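You operate a simulated robot arm through the tools that you are given. There is no shell and no other tool.

You are at the controls of a simulated robot arm. One attempt, no reset.

## Task
Scrub the stain off the plate on the rack's mat with paste and the white sponge.
Fine: load it at the paste can; sponge back in its bay, lid back on. Set down upright: what you pick out. What is to be rubbed or washed off counts as gone when no trace of it is left.

The check looks at the end state, three seconds after you hand in, the way a careful person would. Anything else that was tipped, shoved, dropped, spilled or broken makes it a failure. A push-on lid holds only when it is set on centred and level and pressed home; a screw cap is set on level and turned clockwise until tight.

## Robot
A 6-joint arm with a four-finger gripper, fixed in place. Base frame: the origin is at the foot of the arm, x ahead of it, y to its left, z up; the work surface is at about z = 0.96. Lengths are in m, angles in rad, forces in N, time in s.
With the tool pointing down near the work surface it reaches from about 0.48 to 0.9 m from the base axis. Its first joint turns from -2.897 to 2.897 rad. Payload 3.43 kg.
The tool frame sits at the grasp point between the pads (the TCP): z along the fingers, y along the line on which they close. The tips reach 0.03 m beyond it. The gripper opens to 0.12 m. The gripper's body begins 0.085 m behind the TCP.
Orientation is that of the tool frame in the base frame, as a unit quaternion [x, y, z, w]. With the fingers straight down and closing along the base's y, the tool's x points along the base's -x, its y along +y and its z along -z.

## Interface
- The arm moves only by the tool jog_arm. Its argument "motion" is a list of rows, each a list of 7 numbers: the shift along the base's x, y, z in m, then the turn, a rotation vector about the base's x, y, z in rad, then the gripper command, from -1 (shut) to 1 (fully open), values between in proportion. In form: [[x, y, z, wx, wy, wz, claw], ...]. A call has 1 to 20 rows; each row is the pose to reach, as a shift and turn from the pose commanded when the call began. Rows are played at 5 a second. More than 0.05 m and 0.15 rad between two rows, or a gripper value outside its range, and nothing of the call is played. A pose out of reach is approached as far as the arm can. The call stops where the force on the tool passes 40 N (or 10 N more than at its start, if that is more) or the arm is blocked; 0.2 s more then pass. Each finger halts on what it meets, pressing with about 36 N; the grip force reading is that of the motor and also rises with nothing between the fingers. The clock runs only during rows and for 0.2 s after the last one: add rows that repeat a pose to give the fingers time. It gives the time, the measured TCP pose, the force on the tool (base axes), the opening and the grip force at its end, in the units of the frame above (readings bear some noise), with the torque about the TCP (base axes, N m) and any sound that the robot's microphone picked up.
- Cameras (640 x 400 px; columns grow to the right, rows downward): "scene" is fixed at [0.2315, 0.653, 1.6101]; the picture's right is [-0.95, -0.31, 0.00], its down [-0.15, 0.46, -0.87] and it looks along [0.28, -0.83, -0.49] (base axes); focal length 323 px, centre (320, 200). "wrist" rides on the gripper at [0.071, -0.017, -0.121] in the tool frame; the picture's right is [0.23, 0.97, 0.00], its down [-0.81, 0.19, -0.55] and it looks along [-0.54, 0.13, 0.83] (tool axes); focal length 275 px, centre (320, 200).
- get_image(camera): a new picture of that camera. The clock stands still meanwhile.
- slide_trunk(by): slides the trunk up (or, below 0, down) by that many m; the arm rides with it, the base frame stays. It gives what a move gives, with no picture.
- probe_pixels(camera, pixels): for up to 12 pixels [column, row] of the newest picture of that camera ("zoom" is the newest enlarged one), the place [x, y, z] in the base frame of the surface seen there, good to about 0.002 m, but the place of the scene camera against the robot may be out by one fixed shift of up to 0.018 m in any direction. The clock stands still meanwhile.
- inspect(camera, box): a new picture of the part [left, top, right, bottom] of that camera's present view, enlarged. The clock stands still meanwhile.
- sign_off(): hands the job in; it is judged then, once.

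Unless the task says otherwise, let go and move clear before handing in.

The tools are called after "Request:" as a command line: name --pt "numbers of a row" for each row, then --argument value for the rest, lists and objects as JSON in quotes. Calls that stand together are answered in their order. jog_arm: Moves the arm, as the interface text tells. Its arguments: {"type":"object","properties":{"motion":{"type":"array"}},"required":["motion"]} The other tools are called the same way: slide_trunk (by) slides the trunk up or down; get_image (camera) takes a picture; probe_pixels (camera, pixels) gives the place of the surface under pixels of a picture; inspect (camera, box) takes an enlarged picture of a part of a camera's view; sign_off () hands the job in.

At the start:

```text
time_s: 0.0
position: [0.4679, -0.2835, 1.3653]
tcp_rot: [0.0, 1.0, 0.0, -0.001]
wrist_force: [0.5, -0.4, -0.4]
torque: [0.01, 0.02, 0.0]
width: 0.12
gripper_force: 0.0
trunk travel left (down, up): [-0.3, 0.24]
```

scene: 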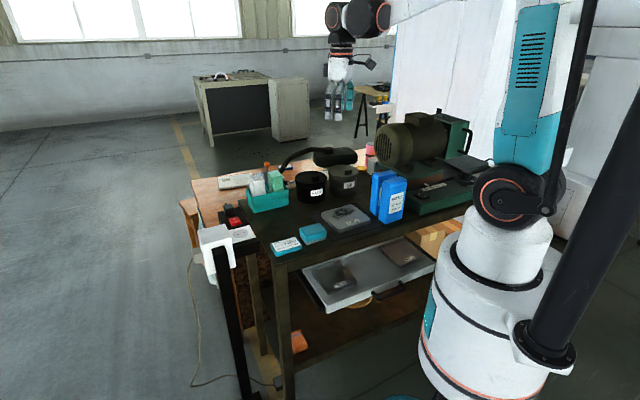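
wrist: 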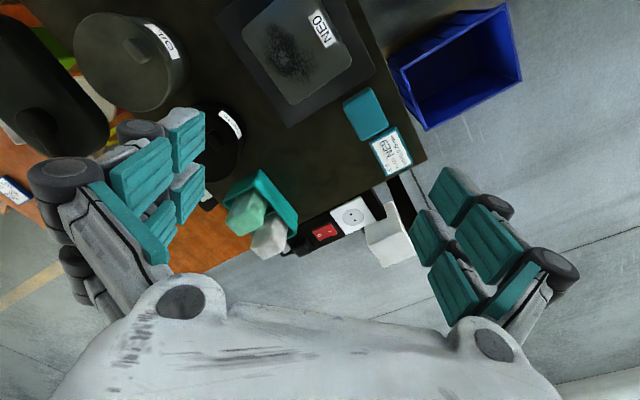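

The scene picture shows a bench with a teal caddy holding sponges (about 268,195), two black cans (310,187 and 345,180), a plate with a stain (345,217) and small boxes. I'll enlarge these areas first.

Request:
inspect --camera "scene" --box '[180, 130, 420, 280]'

Request:
inspect --camera "wrist" --box '[0, 0, 440, 275]'

```text
2.67 times, centred on (300, 205) of scene
```

zoom: 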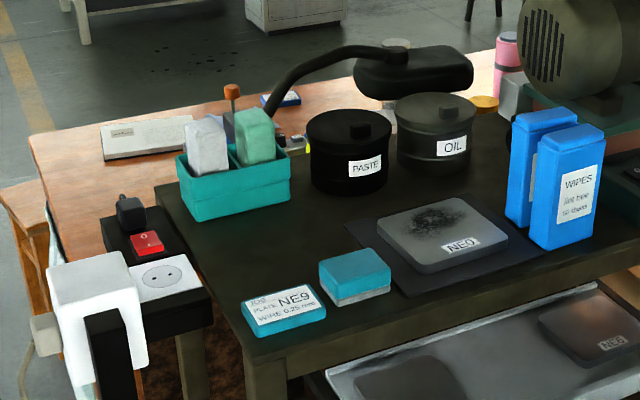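

```text
1.45 times, centred on (220, 138) of wrist
```

zoom: 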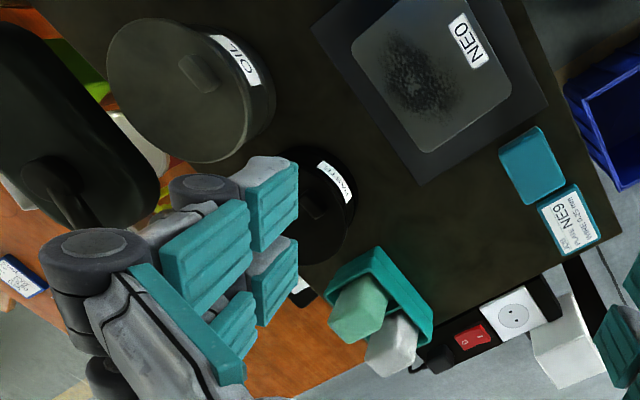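

The enlarged views show a PASTE can (zoom 350,150), an OIL can, a caddy with a white and a green sponge, a plate labelled NE0 on a dark mat, and something labelled on the lower tray. I'll read these labels closer before deciding which plate is meant.

Request:
inspect --camera "scene" --box '[260, 225, 360, 290]'

Request:
inspect --camera "scene" --box '[300, 220, 450, 315]'

Request:
inspect --camera "scene" --box '[240, 150, 370, 232]'

Request:
inspect --camera "wrist" --box '[340, 80, 430, 180]'

```text
6.15 times, centred on (310, 258) of scene
```

zoom: 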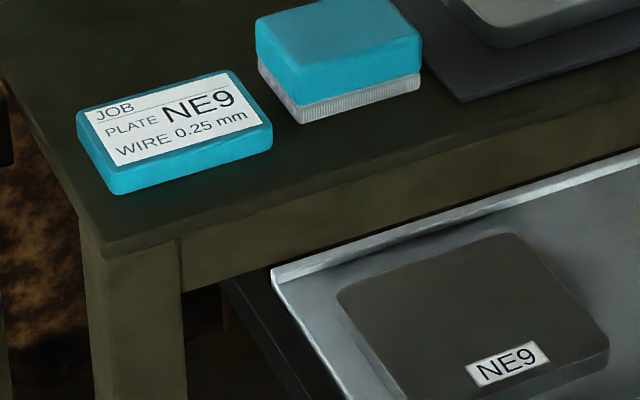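

```text
4.21 times, centred on (375, 268) of scene
```

zoom: 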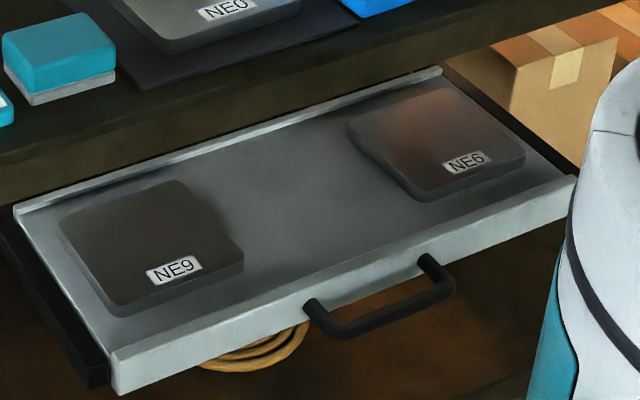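

```text
4.88 times, centred on (305, 191) of scene
```

zoom: 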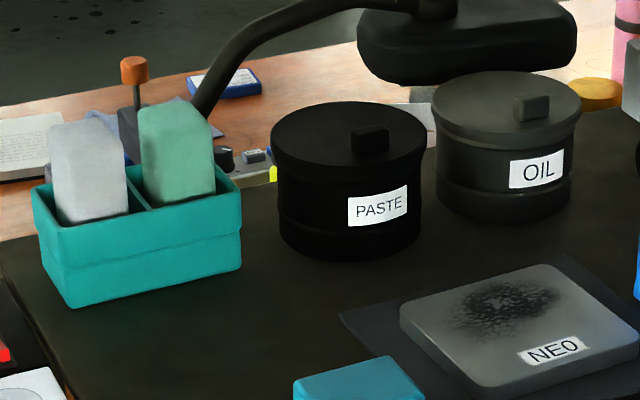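

```text
4.00 times, centred on (385, 130) of wrist
```

zoom: 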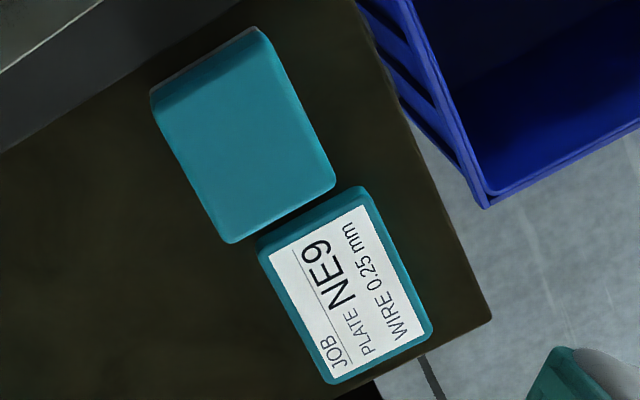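

The job is plate NE0 on the dark mat (the other plates, NE9 and NE6, sit in the tray), with a dark stain on its top. Next I'll measure the places of the cans, caddy, sponges and plate with both cameras.

Request:
get_image --camera "wrist"

Request:
get_image --camera "scene"

Request:
probe_pixels --camera "wrist" --pixels '[[290, 55], [230, 3], [375, 70], [290, 122], [225, 150], [235, 120], [245, 215], [270, 240], [270, 190], [365, 115], [137, 50], [320, 170]]'

Request:
probe_pixels --camera "scene" --pixels '[[345, 215], [311, 180], [298, 183], [326, 180], [315, 179], [257, 188], [275, 185], [267, 210], [313, 232], [388, 180], [345, 172], [323, 195]]'

```text
taken
```

wrist: 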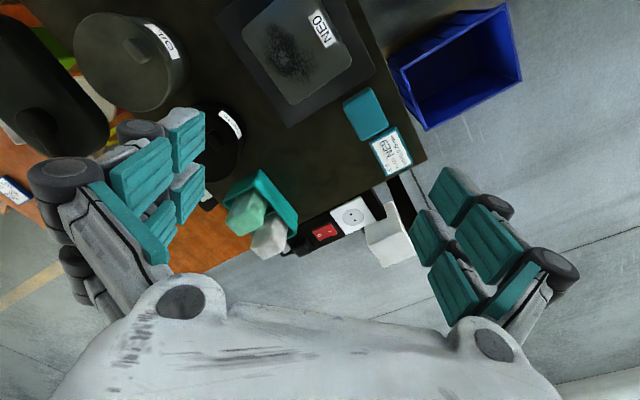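

```text
taken
```

scene: 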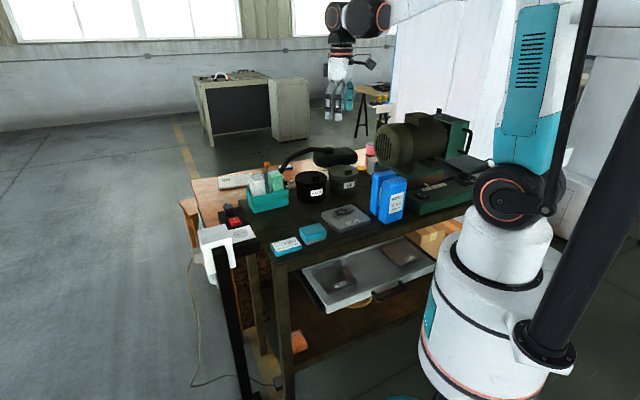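

```text
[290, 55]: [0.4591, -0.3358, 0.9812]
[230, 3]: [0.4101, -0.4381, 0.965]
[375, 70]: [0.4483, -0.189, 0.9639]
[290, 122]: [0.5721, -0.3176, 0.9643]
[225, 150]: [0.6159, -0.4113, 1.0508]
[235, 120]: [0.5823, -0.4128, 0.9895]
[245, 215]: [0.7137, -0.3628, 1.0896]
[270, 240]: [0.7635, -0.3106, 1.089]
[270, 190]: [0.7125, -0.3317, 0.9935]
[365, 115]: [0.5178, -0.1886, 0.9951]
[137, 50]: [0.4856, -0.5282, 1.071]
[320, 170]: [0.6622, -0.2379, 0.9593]
```

```text
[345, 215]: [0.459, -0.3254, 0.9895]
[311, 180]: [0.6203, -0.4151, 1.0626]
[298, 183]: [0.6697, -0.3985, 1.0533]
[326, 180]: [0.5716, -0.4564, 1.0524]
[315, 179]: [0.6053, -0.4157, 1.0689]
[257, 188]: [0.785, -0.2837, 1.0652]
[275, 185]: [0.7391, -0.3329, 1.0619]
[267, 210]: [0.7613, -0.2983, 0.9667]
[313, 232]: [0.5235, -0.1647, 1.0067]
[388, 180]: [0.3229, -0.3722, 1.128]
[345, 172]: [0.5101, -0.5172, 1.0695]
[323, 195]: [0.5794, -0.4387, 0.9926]
```

The wrist and scene readings agree to within about 1 cm: the plate is near (0.459, -0.336), the paste lid near (0.62, -0.42, 1.05), and the sponges near (0.74, -0.33, 1.09). Before moving nearer I'll measure the lamp arm (scene 330,155) and other tall things.

Request:
probe_pixels --camera "scene" --pixels '[[335, 157], [320, 157], [352, 157], [300, 158], [285, 168], [332, 150], [267, 168], [380, 195], [400, 200], [425, 150], [372, 160], [380, 185]]'

Request:
probe_pixels --camera "wrist" --pixels '[[40, 100], [90, 130], [20, 40], [60, 150], [140, 128], [100, 60], [180, 60], [130, 15], [218, 140], [205, 165], [240, 130], [228, 115]]'

```text
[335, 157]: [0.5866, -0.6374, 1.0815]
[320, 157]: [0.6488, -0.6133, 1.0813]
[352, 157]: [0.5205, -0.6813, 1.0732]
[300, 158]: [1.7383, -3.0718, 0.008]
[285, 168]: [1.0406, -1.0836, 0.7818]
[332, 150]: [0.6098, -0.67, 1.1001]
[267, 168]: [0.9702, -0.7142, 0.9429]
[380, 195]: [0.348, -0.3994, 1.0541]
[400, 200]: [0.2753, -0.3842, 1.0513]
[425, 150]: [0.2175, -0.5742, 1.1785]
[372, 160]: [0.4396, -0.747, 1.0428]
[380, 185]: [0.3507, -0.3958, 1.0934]
```

```text
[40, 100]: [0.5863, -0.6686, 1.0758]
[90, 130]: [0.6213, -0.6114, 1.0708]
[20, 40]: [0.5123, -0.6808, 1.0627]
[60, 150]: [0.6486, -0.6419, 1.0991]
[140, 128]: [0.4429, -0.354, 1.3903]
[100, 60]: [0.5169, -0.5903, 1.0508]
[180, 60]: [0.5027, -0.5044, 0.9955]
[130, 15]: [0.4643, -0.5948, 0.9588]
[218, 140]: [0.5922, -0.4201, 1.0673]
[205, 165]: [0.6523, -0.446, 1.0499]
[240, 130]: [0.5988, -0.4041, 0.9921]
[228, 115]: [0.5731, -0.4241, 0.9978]
```

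The lamp head sits at about y = -0.61 to -0.68 and z ≈ 1.10, clear of the paste can at (0.615, -0.42). I'll move to (0.525, -0.40, 1.24) to view the paste lid.

Request:
jog_arm --pt "0.02 -0.04 -0.02 0 0 0 1" --pt "0.04 -0.08 -0.05 0 0 0 1" --pt "0.055 -0.115 -0.08 0 0 0 1" --pt "0.057 -0.12 -0.12 0 0 0 1" --pt "0.057 -0.12 -0.12 0 0 0 1"

Request:
get_image --camera "wrist"

```text
refused: row 2 steps farther than a row can; nothing moved
```

```text
taken
```

wrist: 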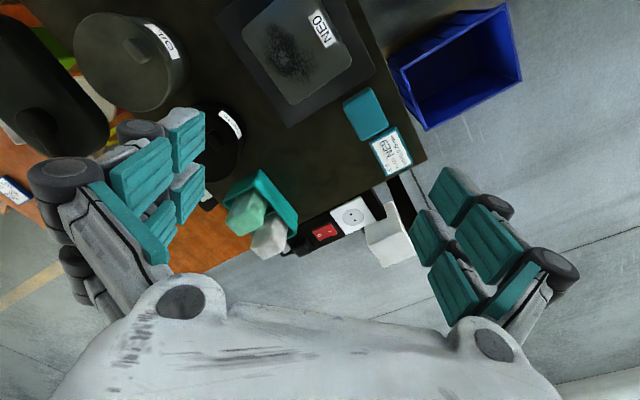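

The move was refused because the second step was longer than 0.05 m; nothing has changed. I'll repeat it with shorter steps.

Request:
jog_arm --pt "0.015 -0.03 -0.03 0 0 0 1" --pt "0.03 -0.06 -0.06 0 0 0 1" --pt "0.045 -0.09 -0.09 0 0 0 1" --pt "0.057 -0.12 -0.12 0 0 0 1" --pt "0.057 -0.12 -0.12 0 0 0 1"

Request:
get_image --camera "wrist"

```text
time_s: 1.2
position: [0.5258, -0.4019, 1.2427]
tcp_rot: [0.0, 1.0, -0.001, 0.0]
wrist_force: [-0.1, 0.1, 0.3]
torque: [-0.03, -0.04, -0.02]
width: 0.12
gripper_force: 0.1
trunk travel left (down, up): [-0.3, 0.24]
```

```text
taken
```

wrist: 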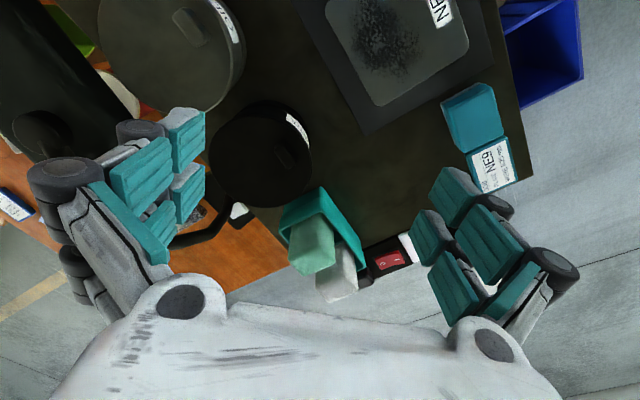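

The paste can is now clear at about (262,155), between the fingers' view. I'll enlarge it to see its knob and the sponges.

Request:
inspect --camera "wrist" --box '[195, 85, 365, 310]'

Request:
inspect --camera "wrist" --box '[200, 90, 320, 220]'

```text
1.78 times, centred on (280, 198) of wrist
```

zoom: 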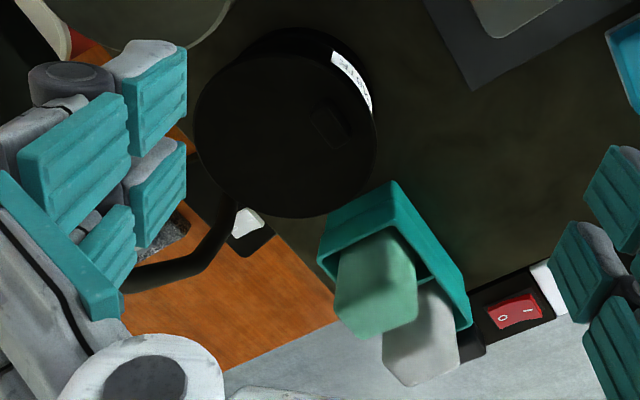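

```text
3.08 times, centred on (260, 155) of wrist
```

zoom: 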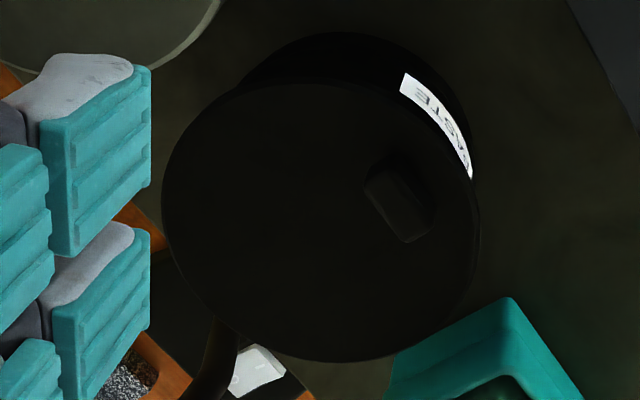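

The paste lid is a flat disc with a small rectangular knob set off-centre towards the label (zoom ≈ 400,203). I'll measure the knob's corners and the lid's rim on this zoom.

Request:
probe_pixels --camera "zoom" --pixels '[[372, 190], [385, 172], [400, 205], [425, 212], [408, 235], [170, 215], [472, 235], [318, 90], [318, 354], [215, 120], [430, 320], [320, 220]]'

Request:
probe_pixels --camera "zoom" --pixels '[[388, 190], [395, 165], [415, 190], [380, 205], [392, 222], [395, 198], [350, 190], [440, 225], [375, 165], [400, 250], [205, 320], [440, 110]]'

```text
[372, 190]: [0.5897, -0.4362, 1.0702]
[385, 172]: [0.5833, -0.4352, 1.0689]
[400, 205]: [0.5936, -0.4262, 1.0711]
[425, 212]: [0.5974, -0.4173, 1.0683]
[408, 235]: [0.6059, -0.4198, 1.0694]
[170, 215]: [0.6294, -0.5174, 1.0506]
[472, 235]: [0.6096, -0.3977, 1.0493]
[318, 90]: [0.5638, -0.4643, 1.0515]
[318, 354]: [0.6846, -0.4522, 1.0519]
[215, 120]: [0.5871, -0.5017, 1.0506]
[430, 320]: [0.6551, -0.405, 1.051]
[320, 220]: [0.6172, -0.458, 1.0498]
```

```text
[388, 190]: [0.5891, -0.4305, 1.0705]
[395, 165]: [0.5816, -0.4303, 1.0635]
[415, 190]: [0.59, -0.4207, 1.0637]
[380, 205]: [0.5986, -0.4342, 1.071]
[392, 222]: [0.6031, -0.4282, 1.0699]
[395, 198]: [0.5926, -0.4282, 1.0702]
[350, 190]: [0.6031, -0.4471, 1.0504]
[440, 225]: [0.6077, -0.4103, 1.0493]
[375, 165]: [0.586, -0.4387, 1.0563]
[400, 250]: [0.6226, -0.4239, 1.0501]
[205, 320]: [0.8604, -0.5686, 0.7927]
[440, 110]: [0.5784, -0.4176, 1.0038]
```

The lid is centred near (0.622, -0.458) with radius ≈ 0.061, and its knob (top z ≈ 1.0705) sits off-centre at about (0.5955, -0.4275), with its long side tangential. I'll turn the gripper about +0.72 rad so it closes radially, narrow the fingers, and hover above the knob for a check.

Request:
jog_arm --pt "0.012 -0.004 0 0 0 0.12 0.5" --pt "0.024 -0.008 0 0 0 0.24 0" --pt "0.036 -0.012 0 0 0 0.36 -0.333" --pt "0.048 -0.016 0 0 0 0.48 -0.333" --pt "0.06 -0.02 -0.02 0 0 0.6 -0.333" --pt "0.0706 -0.0255 -0.05 0 0 0.72 -0.333" --pt "0.0706 -0.0255 -0.08 0 0 0.72 -0.333" --pt "0.0706 -0.0255 -0.08 0 0 0.72 -0.333"

Request:
get_image --camera "wrist"

```text
time_s: 3.0
position: [0.5949, -0.4281, 1.1658]
tcp_rot: [-0.353, 0.936, 0.0, 0.0]
wrist_force: [-0.2, -0.5, -0.4]
torque: [0.03, -0.02, -0.06]
width: 0.04
gripper_force: 0.0
trunk travel left (down, up): [-0.3, 0.24]
```

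```text
taken
```

wrist: 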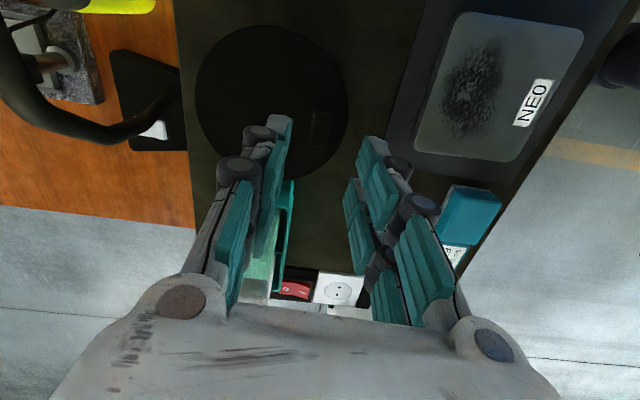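

The view is now square with the bench and the knob shows at about (320,130), nearly centred between the fingers. I'll zoom in and measure it again.

Request:
inspect --camera "wrist" --box '[180, 20, 370, 190]'

Request:
probe_pixels --camera "wrist" --pixels '[[271, 30], [271, 100], [199, 100], [345, 100], [215, 145], [330, 145], [315, 120], [320, 130], [326, 118], [312, 140], [328, 138], [240, 100]]'

```text
2.35 times, centred on (275, 105) of wrist
```

zoom: 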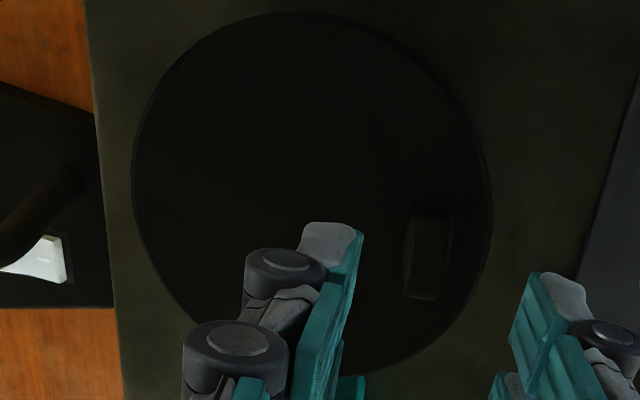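

```text
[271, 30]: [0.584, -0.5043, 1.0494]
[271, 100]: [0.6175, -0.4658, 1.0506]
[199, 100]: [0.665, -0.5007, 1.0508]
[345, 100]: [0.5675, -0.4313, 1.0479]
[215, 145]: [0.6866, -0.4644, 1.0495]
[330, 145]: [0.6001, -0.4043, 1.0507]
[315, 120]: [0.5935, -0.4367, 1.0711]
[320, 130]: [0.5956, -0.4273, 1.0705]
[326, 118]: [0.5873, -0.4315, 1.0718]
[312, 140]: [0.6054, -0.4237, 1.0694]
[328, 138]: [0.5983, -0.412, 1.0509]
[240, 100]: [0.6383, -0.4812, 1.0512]
```

The knob centre (wrist ≈ 320,128) lies at (0.5955, -0.428), right under the TCP, and its long side is parallel to the fingers. I'll lower to TCP z ≈ 1.083 and close on it.

Request:
jog_arm --pt "0.0005 0 -0.03 0 0 0 -0.333" --pt "0.0005 0 -0.055 0 0 0 -0.333" --pt "0.0005 0 -0.07 0 0 0 -0.333" --pt "0.0005 0 -0.078 0 0 0 -0.333" --pt "0.0005 0 -0.0825 0 0 0 -0.333" --pt "0.0005 0 -0.0825 0 0 0 -0.333"

Request:
get_image --camera "wrist"

Request:
inspect --camera "scene" --box '[240, 110, 400, 230]'

```text
time_s: 4.4
position: [0.5972, -0.4293, 1.0831]
tcp_rot: [-0.352, 0.936, 0.0, 0.001]
wrist_force: [1.0, -0.5, -0.1]
torque: [0.0, -0.01, 0.02]
width: 0.0399
gripper_force: 0.0
trunk travel left (down, up): [-0.3, 0.24]
```

```text
taken
```

wrist: 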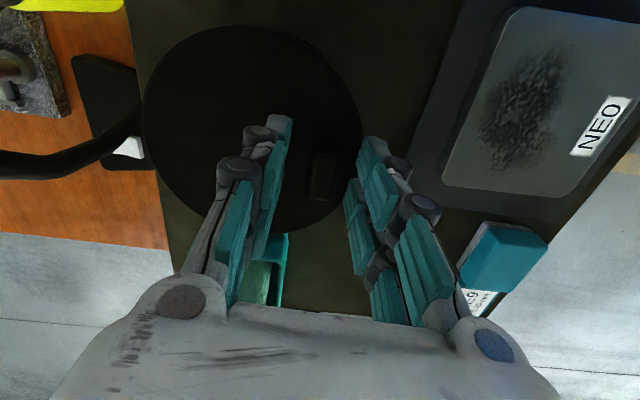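

```text
3.33 times, centred on (320, 170) of scene
```

zoom: 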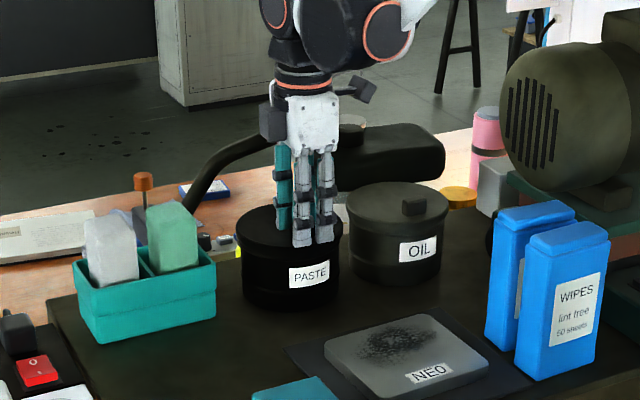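

The knob sits between the fingers (wrist ≈ 322,178) with no contact force. I'll close on it.

Request:
jog_arm --pt "0 0 0 0 0 0 -0.6" --pt "0 0 0 0 0 0 -1" --pt "0 0 0 0 0 0 -1" --pt "0 0 0 0 0 0 -1" --pt "0 0 0 0 0 0 -1"

Request:
inspect --camera "wrist" --box '[130, 20, 450, 220]'

```text
time_s: 5.6
position: [0.5971, -0.4297, 1.0824]
tcp_rot: [-0.352, 0.936, 0.0, 0.0]
wrist_force: [1.3, 3.1, 0.9]
torque: [0.03, 0.01, 0.06]
width: 0.0154
gripper_force: 35.1
trunk travel left (down, up): [-0.3, 0.24]
heard: snap
```

```text
2.00 times, centred on (290, 120) of wrist
```

zoom: 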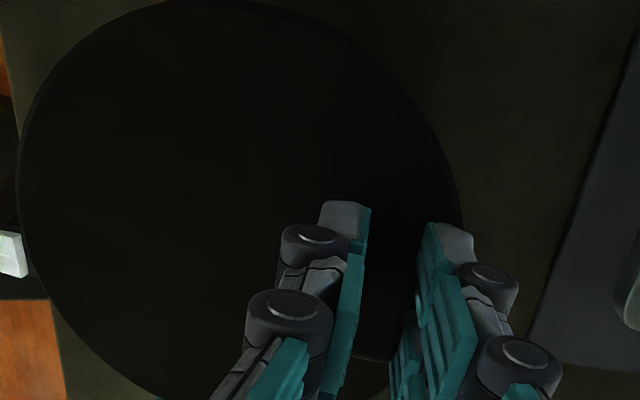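

The fingers hold the knob (width 0.0154, grip 35 N) and a "snap" was heard, likely the lid popping loose from its rim. I'll lift slowly by 3 cm and check.

Request:
jog_arm --pt "0 0 0.003 0 0 0 -1" --pt "0 0 0.006 0 0 0 -1" --pt "0 0 0.01 0 0 0 -1" --pt "0 0 0.015 0 0 0 -1" --pt "0 0 0.02 0 0 0 -1" --pt "0 0 0.03 0 0 0 -1" --pt "0 0 0.03 0 0 0 -1"

Request:
inspect --camera "scene" --box '[240, 110, 400, 230]'

Request:
get_image --camera "wrist"

```text
time_s: 7.2
position: [0.5964, -0.4263, 1.113]
tcp_rot: [-0.352, 0.936, 0.0, -0.001]
wrist_force: [-0.2, 0.8, -0.7]
torque: [0.04, 0.04, -0.01]
width: 0.0155
gripper_force: 35.9
trunk travel left (down, up): [-0.3, 0.24]
```

```text
3.33 times, centred on (320, 170) of scene
```

zoom: 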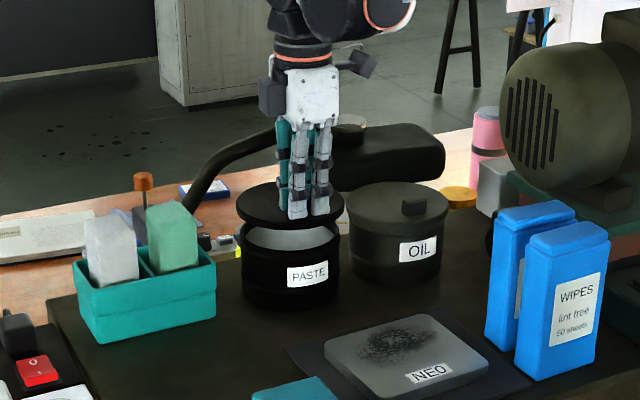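

```text
taken
```

wrist: 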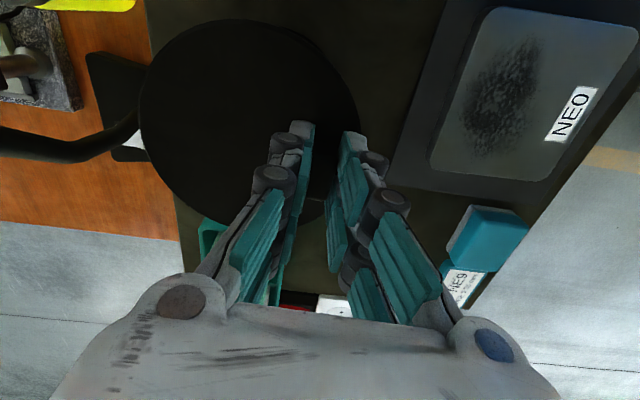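

The lid came off cleanly and level, the can stayed put, and white paste is visible inside (zoom ≈ 290,237). Now I'll map the free bench area between caddy, mat and teal block for setting the lid down.

Request:
inspect --camera "scene" --box '[225, 165, 345, 265]'

Request:
probe_pixels --camera "zoom" --pixels '[[150, 240], [300, 212], [340, 240], [410, 255], [470, 200], [390, 330], [440, 370], [360, 330], [100, 230], [200, 300], [300, 270], [390, 290]]'

```text
4.00 times, centred on (285, 215) of scene
```

zoom: 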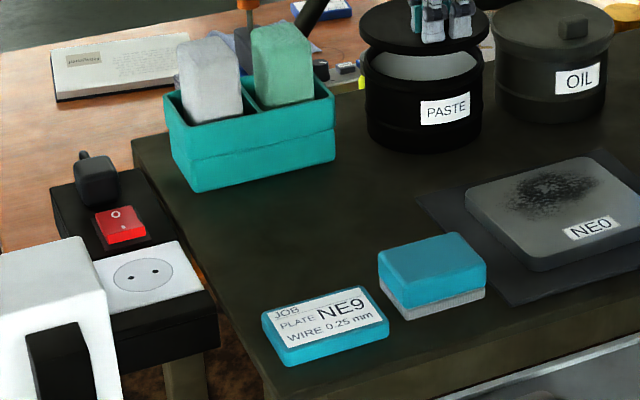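

```text
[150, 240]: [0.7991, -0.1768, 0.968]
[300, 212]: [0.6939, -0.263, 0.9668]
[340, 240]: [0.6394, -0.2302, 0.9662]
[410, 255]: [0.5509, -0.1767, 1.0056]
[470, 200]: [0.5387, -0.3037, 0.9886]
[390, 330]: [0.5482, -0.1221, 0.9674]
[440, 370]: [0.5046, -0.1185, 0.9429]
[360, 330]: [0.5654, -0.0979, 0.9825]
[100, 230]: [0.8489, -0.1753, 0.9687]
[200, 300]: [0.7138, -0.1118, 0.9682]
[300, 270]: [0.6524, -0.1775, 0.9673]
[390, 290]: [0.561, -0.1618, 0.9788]
```

The bench between the caddy front, mat and blocks (scene zoom ≈ 300,235) is free, around (0.66, -0.235), with about 4 cm or more clearance all round for the lid. I'll carry the lid there at height, going round the sponges.

Request:
jog_arm --pt "0 0 0.045 0 0 0 -1" --pt "-0.03 0.034 0.05 0 0 0 -1" --pt "-0.06 0.068 0.05 0 0 0 -1" --pt "-0.0945 0.1037 0.05 0 0 0 -1" --pt "-0.0605 0.136 0.05 0 0 0 -1" --pt "-0.0265 0.1665 0.05 0 0 0 -1" --pt "0.0075 0.197 0.05 0 0 0 -1" --pt "0.0372 0.2232 0.05 0 0 0 -1" --pt "0.0372 0.2232 0.05 0 0 0 -1"

Request:
get_image --camera "wrist"

Request:
get_image --camera "scene"

```text
time_s: 9.2
position: [0.6313, -0.203, 1.1632]
tcp_rot: [-0.352, 0.936, 0.0, 0.0]
wrist_force: [0.2, -1.0, -0.6]
torque: [0.01, 0.02, 0.01]
width: 0.0156
gripper_force: 36.1
trunk travel left (down, up): [-0.3, 0.24]
```

```text
taken
```

wrist: 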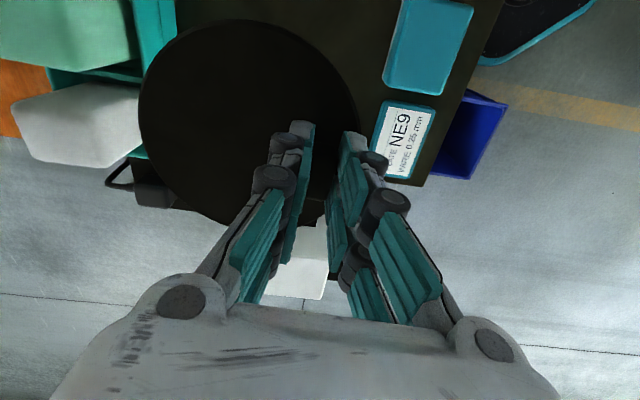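

```text
taken
```

scene: 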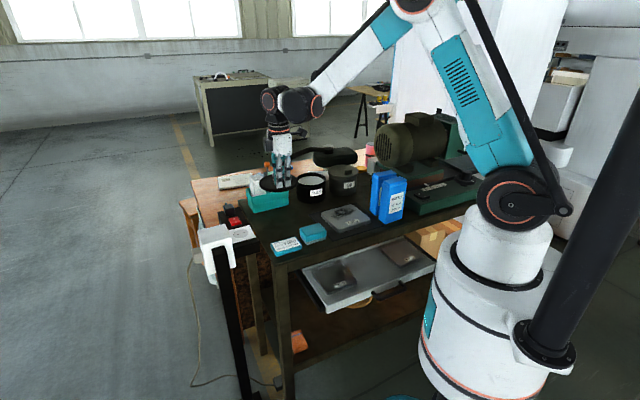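

The lid hangs level between caddy (wrist 150,150) and NE9 block (wrist 400,140). I'll measure those edges and the bench edge to confirm the landing spot.

Request:
probe_pixels --camera "wrist" --pixels '[[384, 176], [378, 140], [390, 90], [410, 184], [430, 165], [380, 75], [150, 152], [160, 20], [250, 25], [250, 100], [150, 100], [355, 100]]'

Request:
inspect --camera "scene" --box '[225, 120, 345, 265]'

```text
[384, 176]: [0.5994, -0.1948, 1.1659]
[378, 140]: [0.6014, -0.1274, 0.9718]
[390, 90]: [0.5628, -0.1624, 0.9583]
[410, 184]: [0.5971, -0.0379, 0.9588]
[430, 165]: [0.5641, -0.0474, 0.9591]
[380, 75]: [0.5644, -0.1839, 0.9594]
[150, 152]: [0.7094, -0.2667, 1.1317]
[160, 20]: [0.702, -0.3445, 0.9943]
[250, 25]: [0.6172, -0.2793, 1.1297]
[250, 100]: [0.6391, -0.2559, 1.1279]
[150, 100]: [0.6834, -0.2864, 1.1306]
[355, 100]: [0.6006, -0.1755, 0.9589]
```

```text
2.76 times, centred on (285, 192) of scene
```

zoom: 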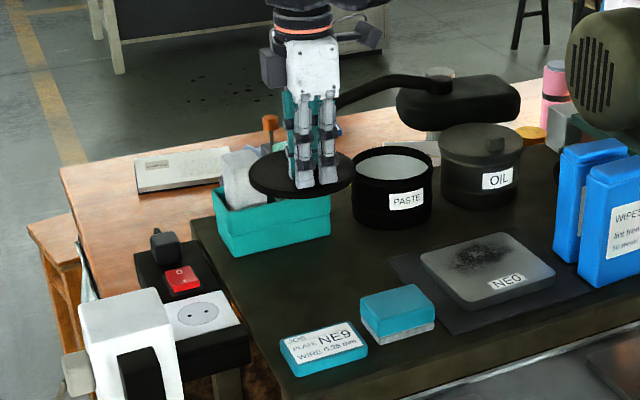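

The landing area is clear: NE9's corner is at p ≈ (0.601, -0.127) and the caddy front at (0.702, -0.345). The lid hangs at z ≈ 1.130. I'll shift 2 cm inward from the bench edge and lower by 13 cm, then look.

Request:
jog_arm --pt "-0.015 -0.013 0 0 0 0 -1" --pt "-0.015 -0.013 -0.04 0 0 0 -1" --pt "-0.015 -0.013 -0.08 0 0 0 -1" --pt "-0.015 -0.013 -0.11 0 0 0 -1" --pt "-0.015 -0.013 -0.13 0 0 0 -1" --pt "-0.015 -0.013 -0.13 0 0 0 -1"

Request:
inspect --camera "scene" --box '[225, 120, 345, 265]'

Request:
get_image --camera "wrist"

```text
time_s: 10.6
position: [0.6171, -0.219, 1.0342]
tcp_rot: [-0.352, 0.936, 0.0, 0.001]
wrist_force: [0.1, 0.2, -0.4]
torque: [0.06, 0.06, -0.01]
width: 0.0157
gripper_force: 35.4
trunk travel left (down, up): [-0.3, 0.24]
```

```text
2.76 times, centred on (285, 192) of scene
```

zoom: 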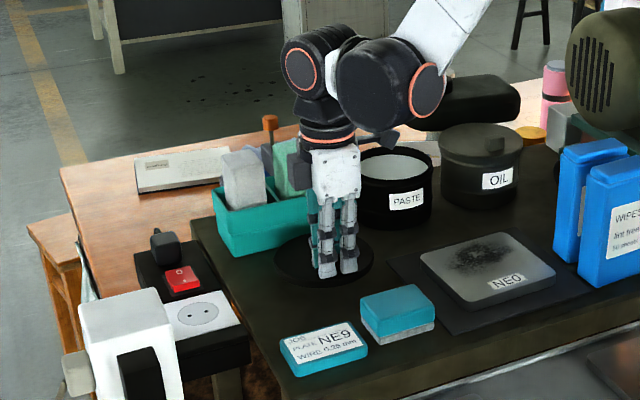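

```text
taken
```

wrist: 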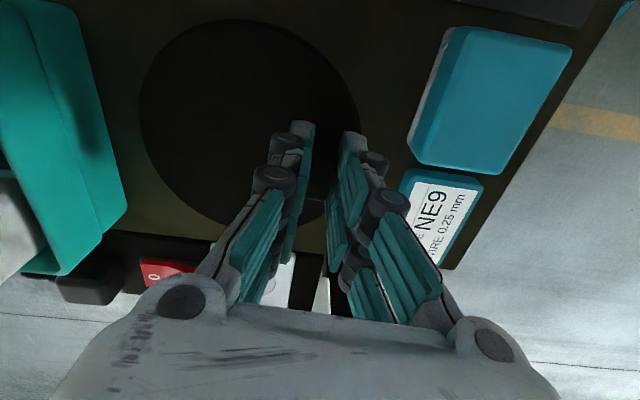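

The lid is now over free bench with clear gaps all round (wrist 250,120). I'll lower in small steps and watch the force for contact.

Request:
jog_arm --pt "0 0 -0.005 0 0 0 -1" --pt "0 0 -0.01 0 0 0 -1" --pt "0 0 -0.014 0 0 0 -1" --pt "0 0 -0.017 0 0 0 -1" --pt "0 0 -0.02 0 0 0 -1" --pt "0 0 -0.02 0 0 0 -1"

Request:
probe_pixels --camera "wrist" --pixels '[[250, 60], [180, 100], [330, 60], [370, 60], [120, 150]]'

```text
time_s: 12.0
position: [0.6176, -0.2179, 1.0128]
tcp_rot: [-0.352, 0.936, 0.0, 0.0]
wrist_force: [0.3, -0.4, -0.9]
torque: [0.08, -0.01, 0.04]
width: 0.0157
gripper_force: 35.6
trunk travel left (down, up): [-0.3, 0.24]
```

```text
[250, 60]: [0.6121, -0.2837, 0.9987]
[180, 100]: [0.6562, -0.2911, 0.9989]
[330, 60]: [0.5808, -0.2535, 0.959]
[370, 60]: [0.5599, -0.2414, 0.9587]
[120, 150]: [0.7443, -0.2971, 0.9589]
```

No contact yet; the lid top is about 0.978 against a bench at 0.959. I'll keep lowering in 2 mm steps.

Request:
jog_arm --pt "0 0 -0.002 0 0 0 -1" --pt "0 0 -0.004 0 0 0 -1" --pt "0 0 -0.006 0 0 0 -1"

Request:
inspect --camera "scene" --box '[255, 190, 335, 250]'

```text
time_s: 12.8
position: [0.6187, -0.2186, 1.0059]
tcp_rot: [-0.351, 0.936, 0.0, 0.001]
wrist_force: [0.7, -0.7, -0.7]
torque: [-0.02, -0.03, -0.06]
width: 0.0154
gripper_force: 36.0
trunk travel left (down, up): [-0.3, 0.24]
```

```text
6.67 times, centred on (295, 220) of scene
```

zoom: 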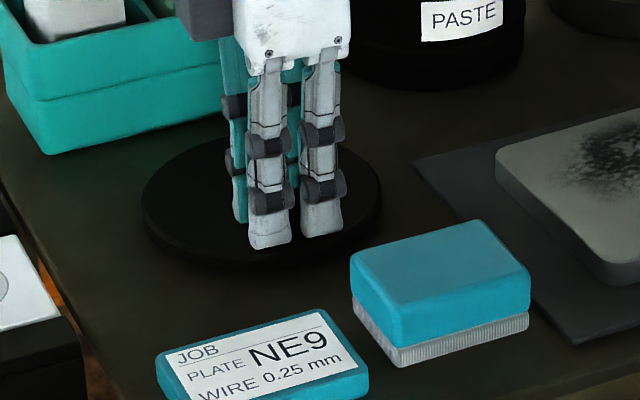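

The lid is just above the bench with its thin rim visible (zoom ≈ 170,240) and still no contact force. I'll continue in 1–2 mm steps.

Request:
jog_arm --pt "0 0 -0.0015 0 0 0 -1" --pt "0 0 -0.003 0 0 0 -1" --pt "0 0 -0.003 0 0 0 -1"

```text
time_s: 13.5
position: [0.6179, -0.2183, 1.0057]
tcp_rot: [-0.352, 0.936, -0.001, 0.002]
wrist_force: [0.4, 1.8, 17.5]
torque: [-0.22, 0.23, 0.05]
width: 0.0155
gripper_force: 35.9
trunk travel left (down, up): [-0.3, 0.24]
stopped in row 3: the force on the tool passed its limit at 40 N (the readings are from after the stop); the commanded pose is now the measured one
```

The lid has landed on the bench (17.5 N upward at TCP z 1.0057). I'll ease up 1 mm, open the fingers a little, and rise.

Request:
jog_arm --pt "0 0 0.001 0 0 0 -1" --pt "0 0 0.001 0 0 0 -0.8" --pt "0 0 0.001 0 0 0 -0.5" --pt "0 0 0.001 0 0 0 -0.4" --pt "0 0 0.001 0 0 0 -0.4" --pt "0 0 0.02 0 0 0 -0.4" --pt "0 0 0.06 0 0 0 -0.4" --pt "0 0 0.1 0 0 0 -0.4" --pt "0 0 0.14 0 0 0 -0.4" --pt "0 0 0.18 0 0 0 -0.4" --pt "0 0 0.18 0 0 0 -0.4"

Request:
get_image --camera "wrist"

Request:
inspect --camera "scene" --box '[235, 150, 345, 235]'

```text
time_s: 15.9
position: [0.6184, -0.2199, 1.1837]
tcp_rot: [-0.352, 0.936, 0.0, 0.001]
wrist_force: [0.3, 1.2, -0.2]
torque: [0.02, 0.01, 0.0]
width: 0.036
gripper_force: 0.2
trunk travel left (down, up): [-0.3, 0.24]
```

```text
taken
```

wrist: 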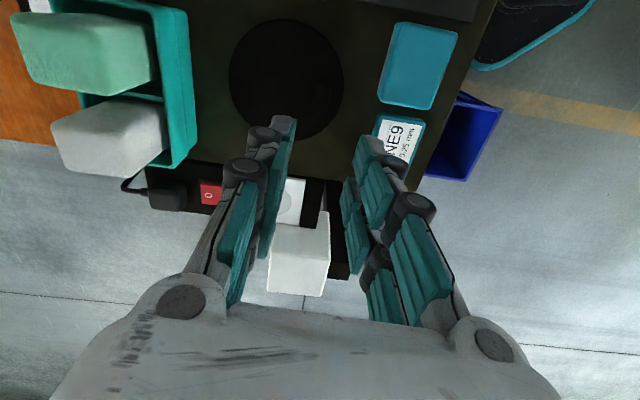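

```text
4.71 times, centred on (290, 192) of scene
```

zoom: 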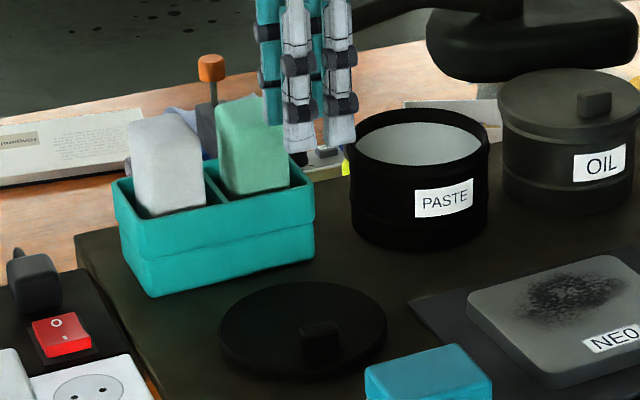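

The lid lies flat on the bench (scene zoom 300,330) and the can is open with paste visible. Next I'll measure the white sponge (wrist ≈ 110,138) and the caddy.

Request:
probe_pixels --camera "wrist" --pixels '[[60, 130], [75, 165], [110, 140], [155, 108], [165, 145], [60, 45], [30, 30], [140, 60], [188, 135], [165, 8], [100, 120], [130, 165]]'

Request:
inspect --camera "wrist" --box '[0, 0, 220, 215]'

```text
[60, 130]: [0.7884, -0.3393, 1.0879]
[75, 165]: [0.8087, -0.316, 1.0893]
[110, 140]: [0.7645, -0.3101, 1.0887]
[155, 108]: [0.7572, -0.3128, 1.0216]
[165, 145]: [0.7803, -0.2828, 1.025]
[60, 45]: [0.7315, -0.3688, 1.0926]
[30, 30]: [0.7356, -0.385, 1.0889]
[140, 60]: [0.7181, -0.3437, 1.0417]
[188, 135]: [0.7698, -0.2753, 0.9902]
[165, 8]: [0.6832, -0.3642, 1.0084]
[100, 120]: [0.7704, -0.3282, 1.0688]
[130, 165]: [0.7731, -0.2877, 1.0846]
```

```text
1.86 times, centred on (110, 108) of wrist
```

zoom: 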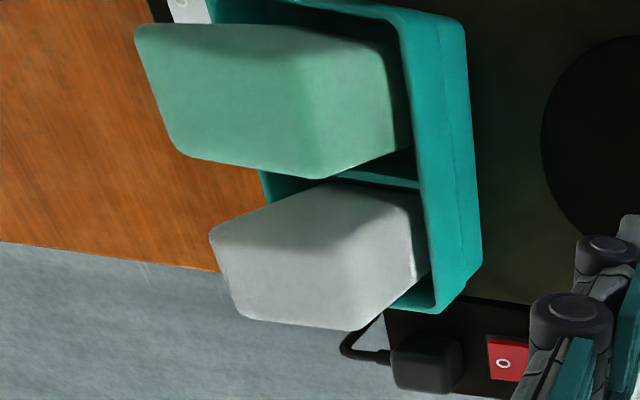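

The white sponge's top is at z ≈ 1.089 around (0.785, -0.318). I'll move above it at z ≈ 1.21 for a straight look.

Request:
jog_arm --pt "0 0 0.03 0 0 0 -0.2" --pt "0.04 -0.02 0.04 0 0 0 0" --pt "0.08 -0.04 0.04 0 0 0 0.2" --pt "0.12 -0.065 0.04 0 0 0 0.3" --pt "0.16 -0.092 0.035 0 0 0 0.3" --pt "0.167 -0.095 0.03 0 0 0 0.3" --pt "0.167 -0.095 0.03 0 0 0 0.3"

Request:
get_image --camera "wrist"

```text
time_s: 17.5
position: [0.7855, -0.3129, 1.2104]
tcp_rot: [-0.351, 0.936, 0.0, 0.001]
wrist_force: [0.4, 0.1, -0.2]
torque: [0.01, -0.01, -0.02]
width: 0.0779
gripper_force: 0.1
trunk travel left (down, up): [-0.3, 0.24]
```

```text
taken
```

wrist: 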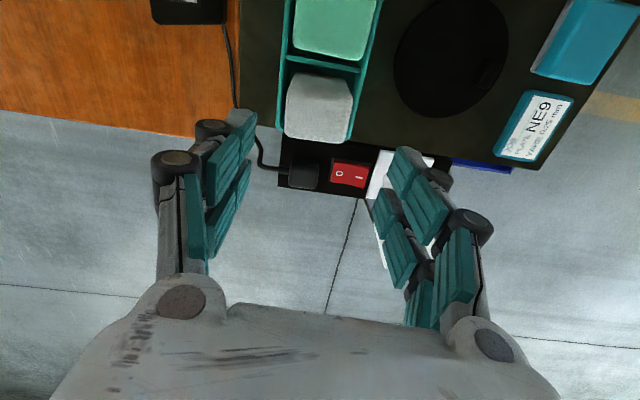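

The white sponge shows at about (318,107), well centred between the fingers. I'll zoom in and measure its top face and the bay walls.

Request:
inspect --camera "wrist" --box '[250, 20, 410, 170]'

Request:
probe_pixels --camera "wrist" --pixels '[[292, 80], [346, 83], [349, 130], [290, 132], [319, 105], [319, 80], [290, 105], [351, 105], [318, 135], [283, 100], [362, 100], [320, 66]]'

```text
2.67 times, centred on (330, 95) of wrist
```

zoom: 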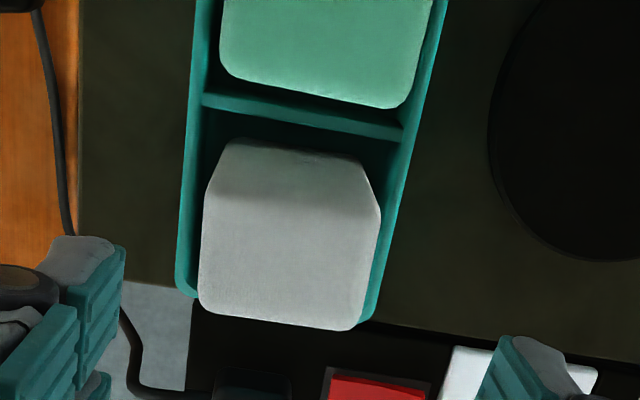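

```text
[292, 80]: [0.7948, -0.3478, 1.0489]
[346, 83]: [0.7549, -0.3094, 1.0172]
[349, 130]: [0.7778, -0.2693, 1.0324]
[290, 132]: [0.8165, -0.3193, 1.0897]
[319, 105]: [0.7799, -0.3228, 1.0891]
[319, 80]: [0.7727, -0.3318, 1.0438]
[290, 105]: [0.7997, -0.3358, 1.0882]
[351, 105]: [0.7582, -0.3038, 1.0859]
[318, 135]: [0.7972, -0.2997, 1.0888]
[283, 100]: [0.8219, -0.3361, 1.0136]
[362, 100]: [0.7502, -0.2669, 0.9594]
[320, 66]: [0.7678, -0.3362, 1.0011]
```

The white sponge's top face is about 0.055 × 0.042 m, centred near (0.7895, -0.3155), level and aligned with the fingers; the caddy rim is at z ≈ 1.014. I'll lower to TCP z ≈ 1.06 with the tips above the rim, then check before closing.

Request:
jog_arm --pt "0.004 -0.0026 -0.03 0 0 0 0.4" --pt "0.004 -0.0026 -0.07 0 0 0 0.4" --pt "0.004 -0.0026 -0.11 0 0 0 0.4" --pt "0.004 -0.0026 -0.14 0 0 0 0.4" --pt "0.004 -0.0026 -0.15 0 0 0 0.4" --pt "0.004 -0.0026 -0.15 0 0 0 0.4"

Request:
get_image --camera "wrist"

Request:
inspect --camera "scene" --box '[225, 120, 345, 235]'

```text
time_s: 18.9
position: [0.7896, -0.3153, 1.0651]
tcp_rot: [-0.351, 0.936, -0.001, 0.001]
wrist_force: [0.3, 0.2, -0.2]
torque: [0.01, 0.01, -0.02]
width: 0.0838
gripper_force: 0.1
trunk travel left (down, up): [-0.3, 0.24]
```

```text
taken
```

wrist: 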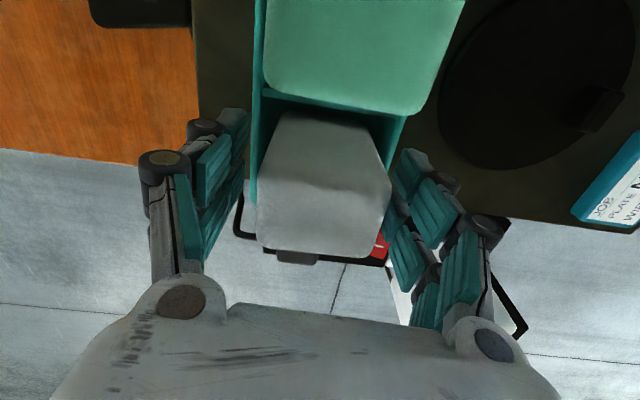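

```text
3.48 times, centred on (285, 178) of scene
```

zoom: 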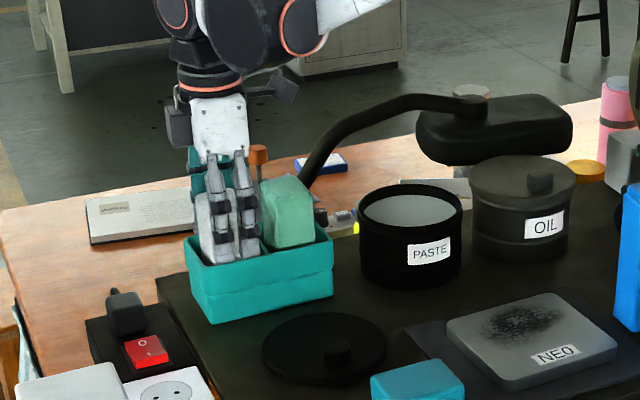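

The fingers straddle the white sponge cleanly with no contact (wrist 320,190). I'll close on it; this pose (0.7896, -0.3153, 1.065) is the one to return it to.

Request:
jog_arm --pt "0 0 0 0 0 0 0.1" --pt "0 0 0 0 0 0 -0.2" --pt "0 0 0 0 0 0 -0.5" --pt "0 0 0 0 0 0 -1" --pt "0 0 0 0 0 0 -1" --pt "0 0 0 0 0 0 -1"

Request:
get_image --camera "wrist"

```text
time_s: 20.3
position: [0.7884, -0.3136, 1.0656]
tcp_rot: [-0.351, 0.936, -0.001, 0.001]
wrist_force: [-0.2, -0.3, 0.7]
torque: [0.02, 0.01, -0.02]
width: 0.0566
gripper_force: 36.1
trunk travel left (down, up): [-0.3, 0.24]
```

```text
taken
```

wrist: 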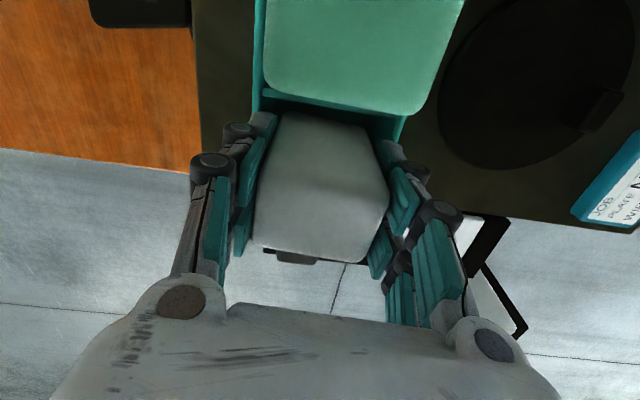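

The sponge is gripped at 0.0566 m and 36 N. I'll lift it straight up out of the bay.

Request:
jog_arm --pt "0 0 0.01 0 0 0 -1" --pt "0 0 0.03 0 0 0 -1" --pt "0 0 0.06 0 0 0 -1" --pt "0 0 0.09 0 0 0 -1" --pt "0 0 0.12 0 0 0 -1" --pt "0 0 0.15 0 0 0 -1" --pt "0 0 0.15 0 0 0 -1"

Request:
get_image --camera "wrist"

Request:
inspect --camera "scene" --box '[225, 90, 345, 235]'

```text
time_s: 21.9
position: [0.7896, -0.3169, 1.2136]
tcp_rot: [-0.351, 0.936, -0.001, 0.001]
wrist_force: [-0.1, -0.8, -0.8]
torque: [0.0, 0.03, -0.02]
width: 0.0567
gripper_force: 36.4
trunk travel left (down, up): [-0.3, 0.24]
```

```text
taken
```

wrist: 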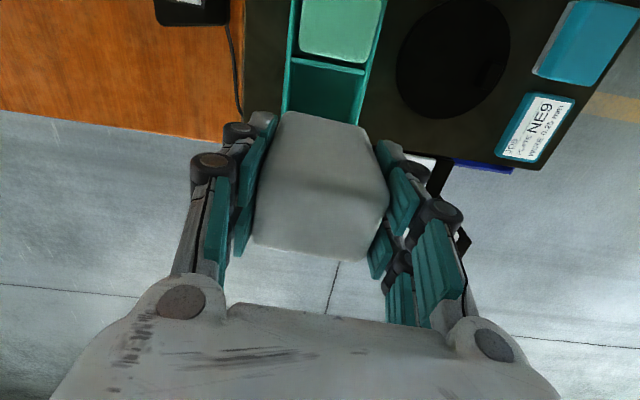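

```text
2.76 times, centred on (285, 162) of scene
```

zoom: 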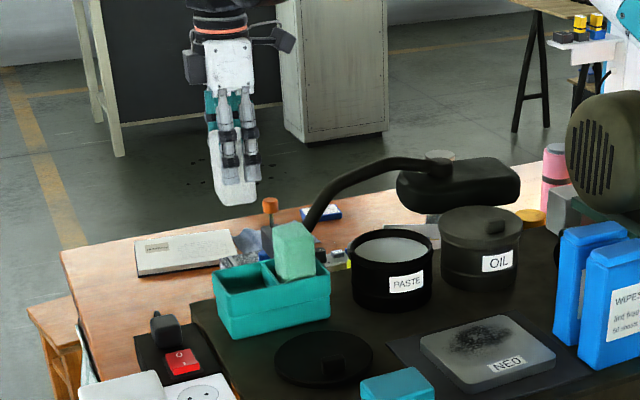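

The sponge is out and the caddy stayed in place. I'll measure the sponge's lower end (scene zoom ≈ 237,203) and the paste surface (zoom ≈ 390,252).

Request:
probe_pixels --camera "zoom" --pixels '[[222, 195], [235, 200], [245, 203], [252, 200], [390, 250], [375, 248], [405, 252], [392, 235], [370, 262], [393, 230], [355, 265], [300, 330]]'

Request:
probe_pixels --camera "wrist" --pixels '[[330, 65], [290, 80], [286, 105], [366, 75], [362, 100], [325, 90], [310, 75], [340, 80], [300, 60], [360, 66], [355, 120], [340, 105]]'

```text
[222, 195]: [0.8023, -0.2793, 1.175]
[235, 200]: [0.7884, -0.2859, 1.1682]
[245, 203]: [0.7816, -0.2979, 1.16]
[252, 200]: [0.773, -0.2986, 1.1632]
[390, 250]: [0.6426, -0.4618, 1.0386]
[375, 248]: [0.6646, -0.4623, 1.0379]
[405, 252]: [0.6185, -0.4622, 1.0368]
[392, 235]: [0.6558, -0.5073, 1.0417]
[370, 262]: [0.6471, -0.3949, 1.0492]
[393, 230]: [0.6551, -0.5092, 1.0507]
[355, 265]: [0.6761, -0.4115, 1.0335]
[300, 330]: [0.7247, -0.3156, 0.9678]
```

```text
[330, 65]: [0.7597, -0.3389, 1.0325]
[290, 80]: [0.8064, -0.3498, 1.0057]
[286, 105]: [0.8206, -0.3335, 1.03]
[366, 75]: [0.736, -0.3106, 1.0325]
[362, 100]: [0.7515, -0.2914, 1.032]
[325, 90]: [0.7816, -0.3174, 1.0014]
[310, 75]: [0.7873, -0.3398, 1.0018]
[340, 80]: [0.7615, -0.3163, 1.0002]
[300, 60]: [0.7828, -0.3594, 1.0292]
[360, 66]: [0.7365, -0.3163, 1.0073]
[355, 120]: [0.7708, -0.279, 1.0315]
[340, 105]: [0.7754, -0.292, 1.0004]
```

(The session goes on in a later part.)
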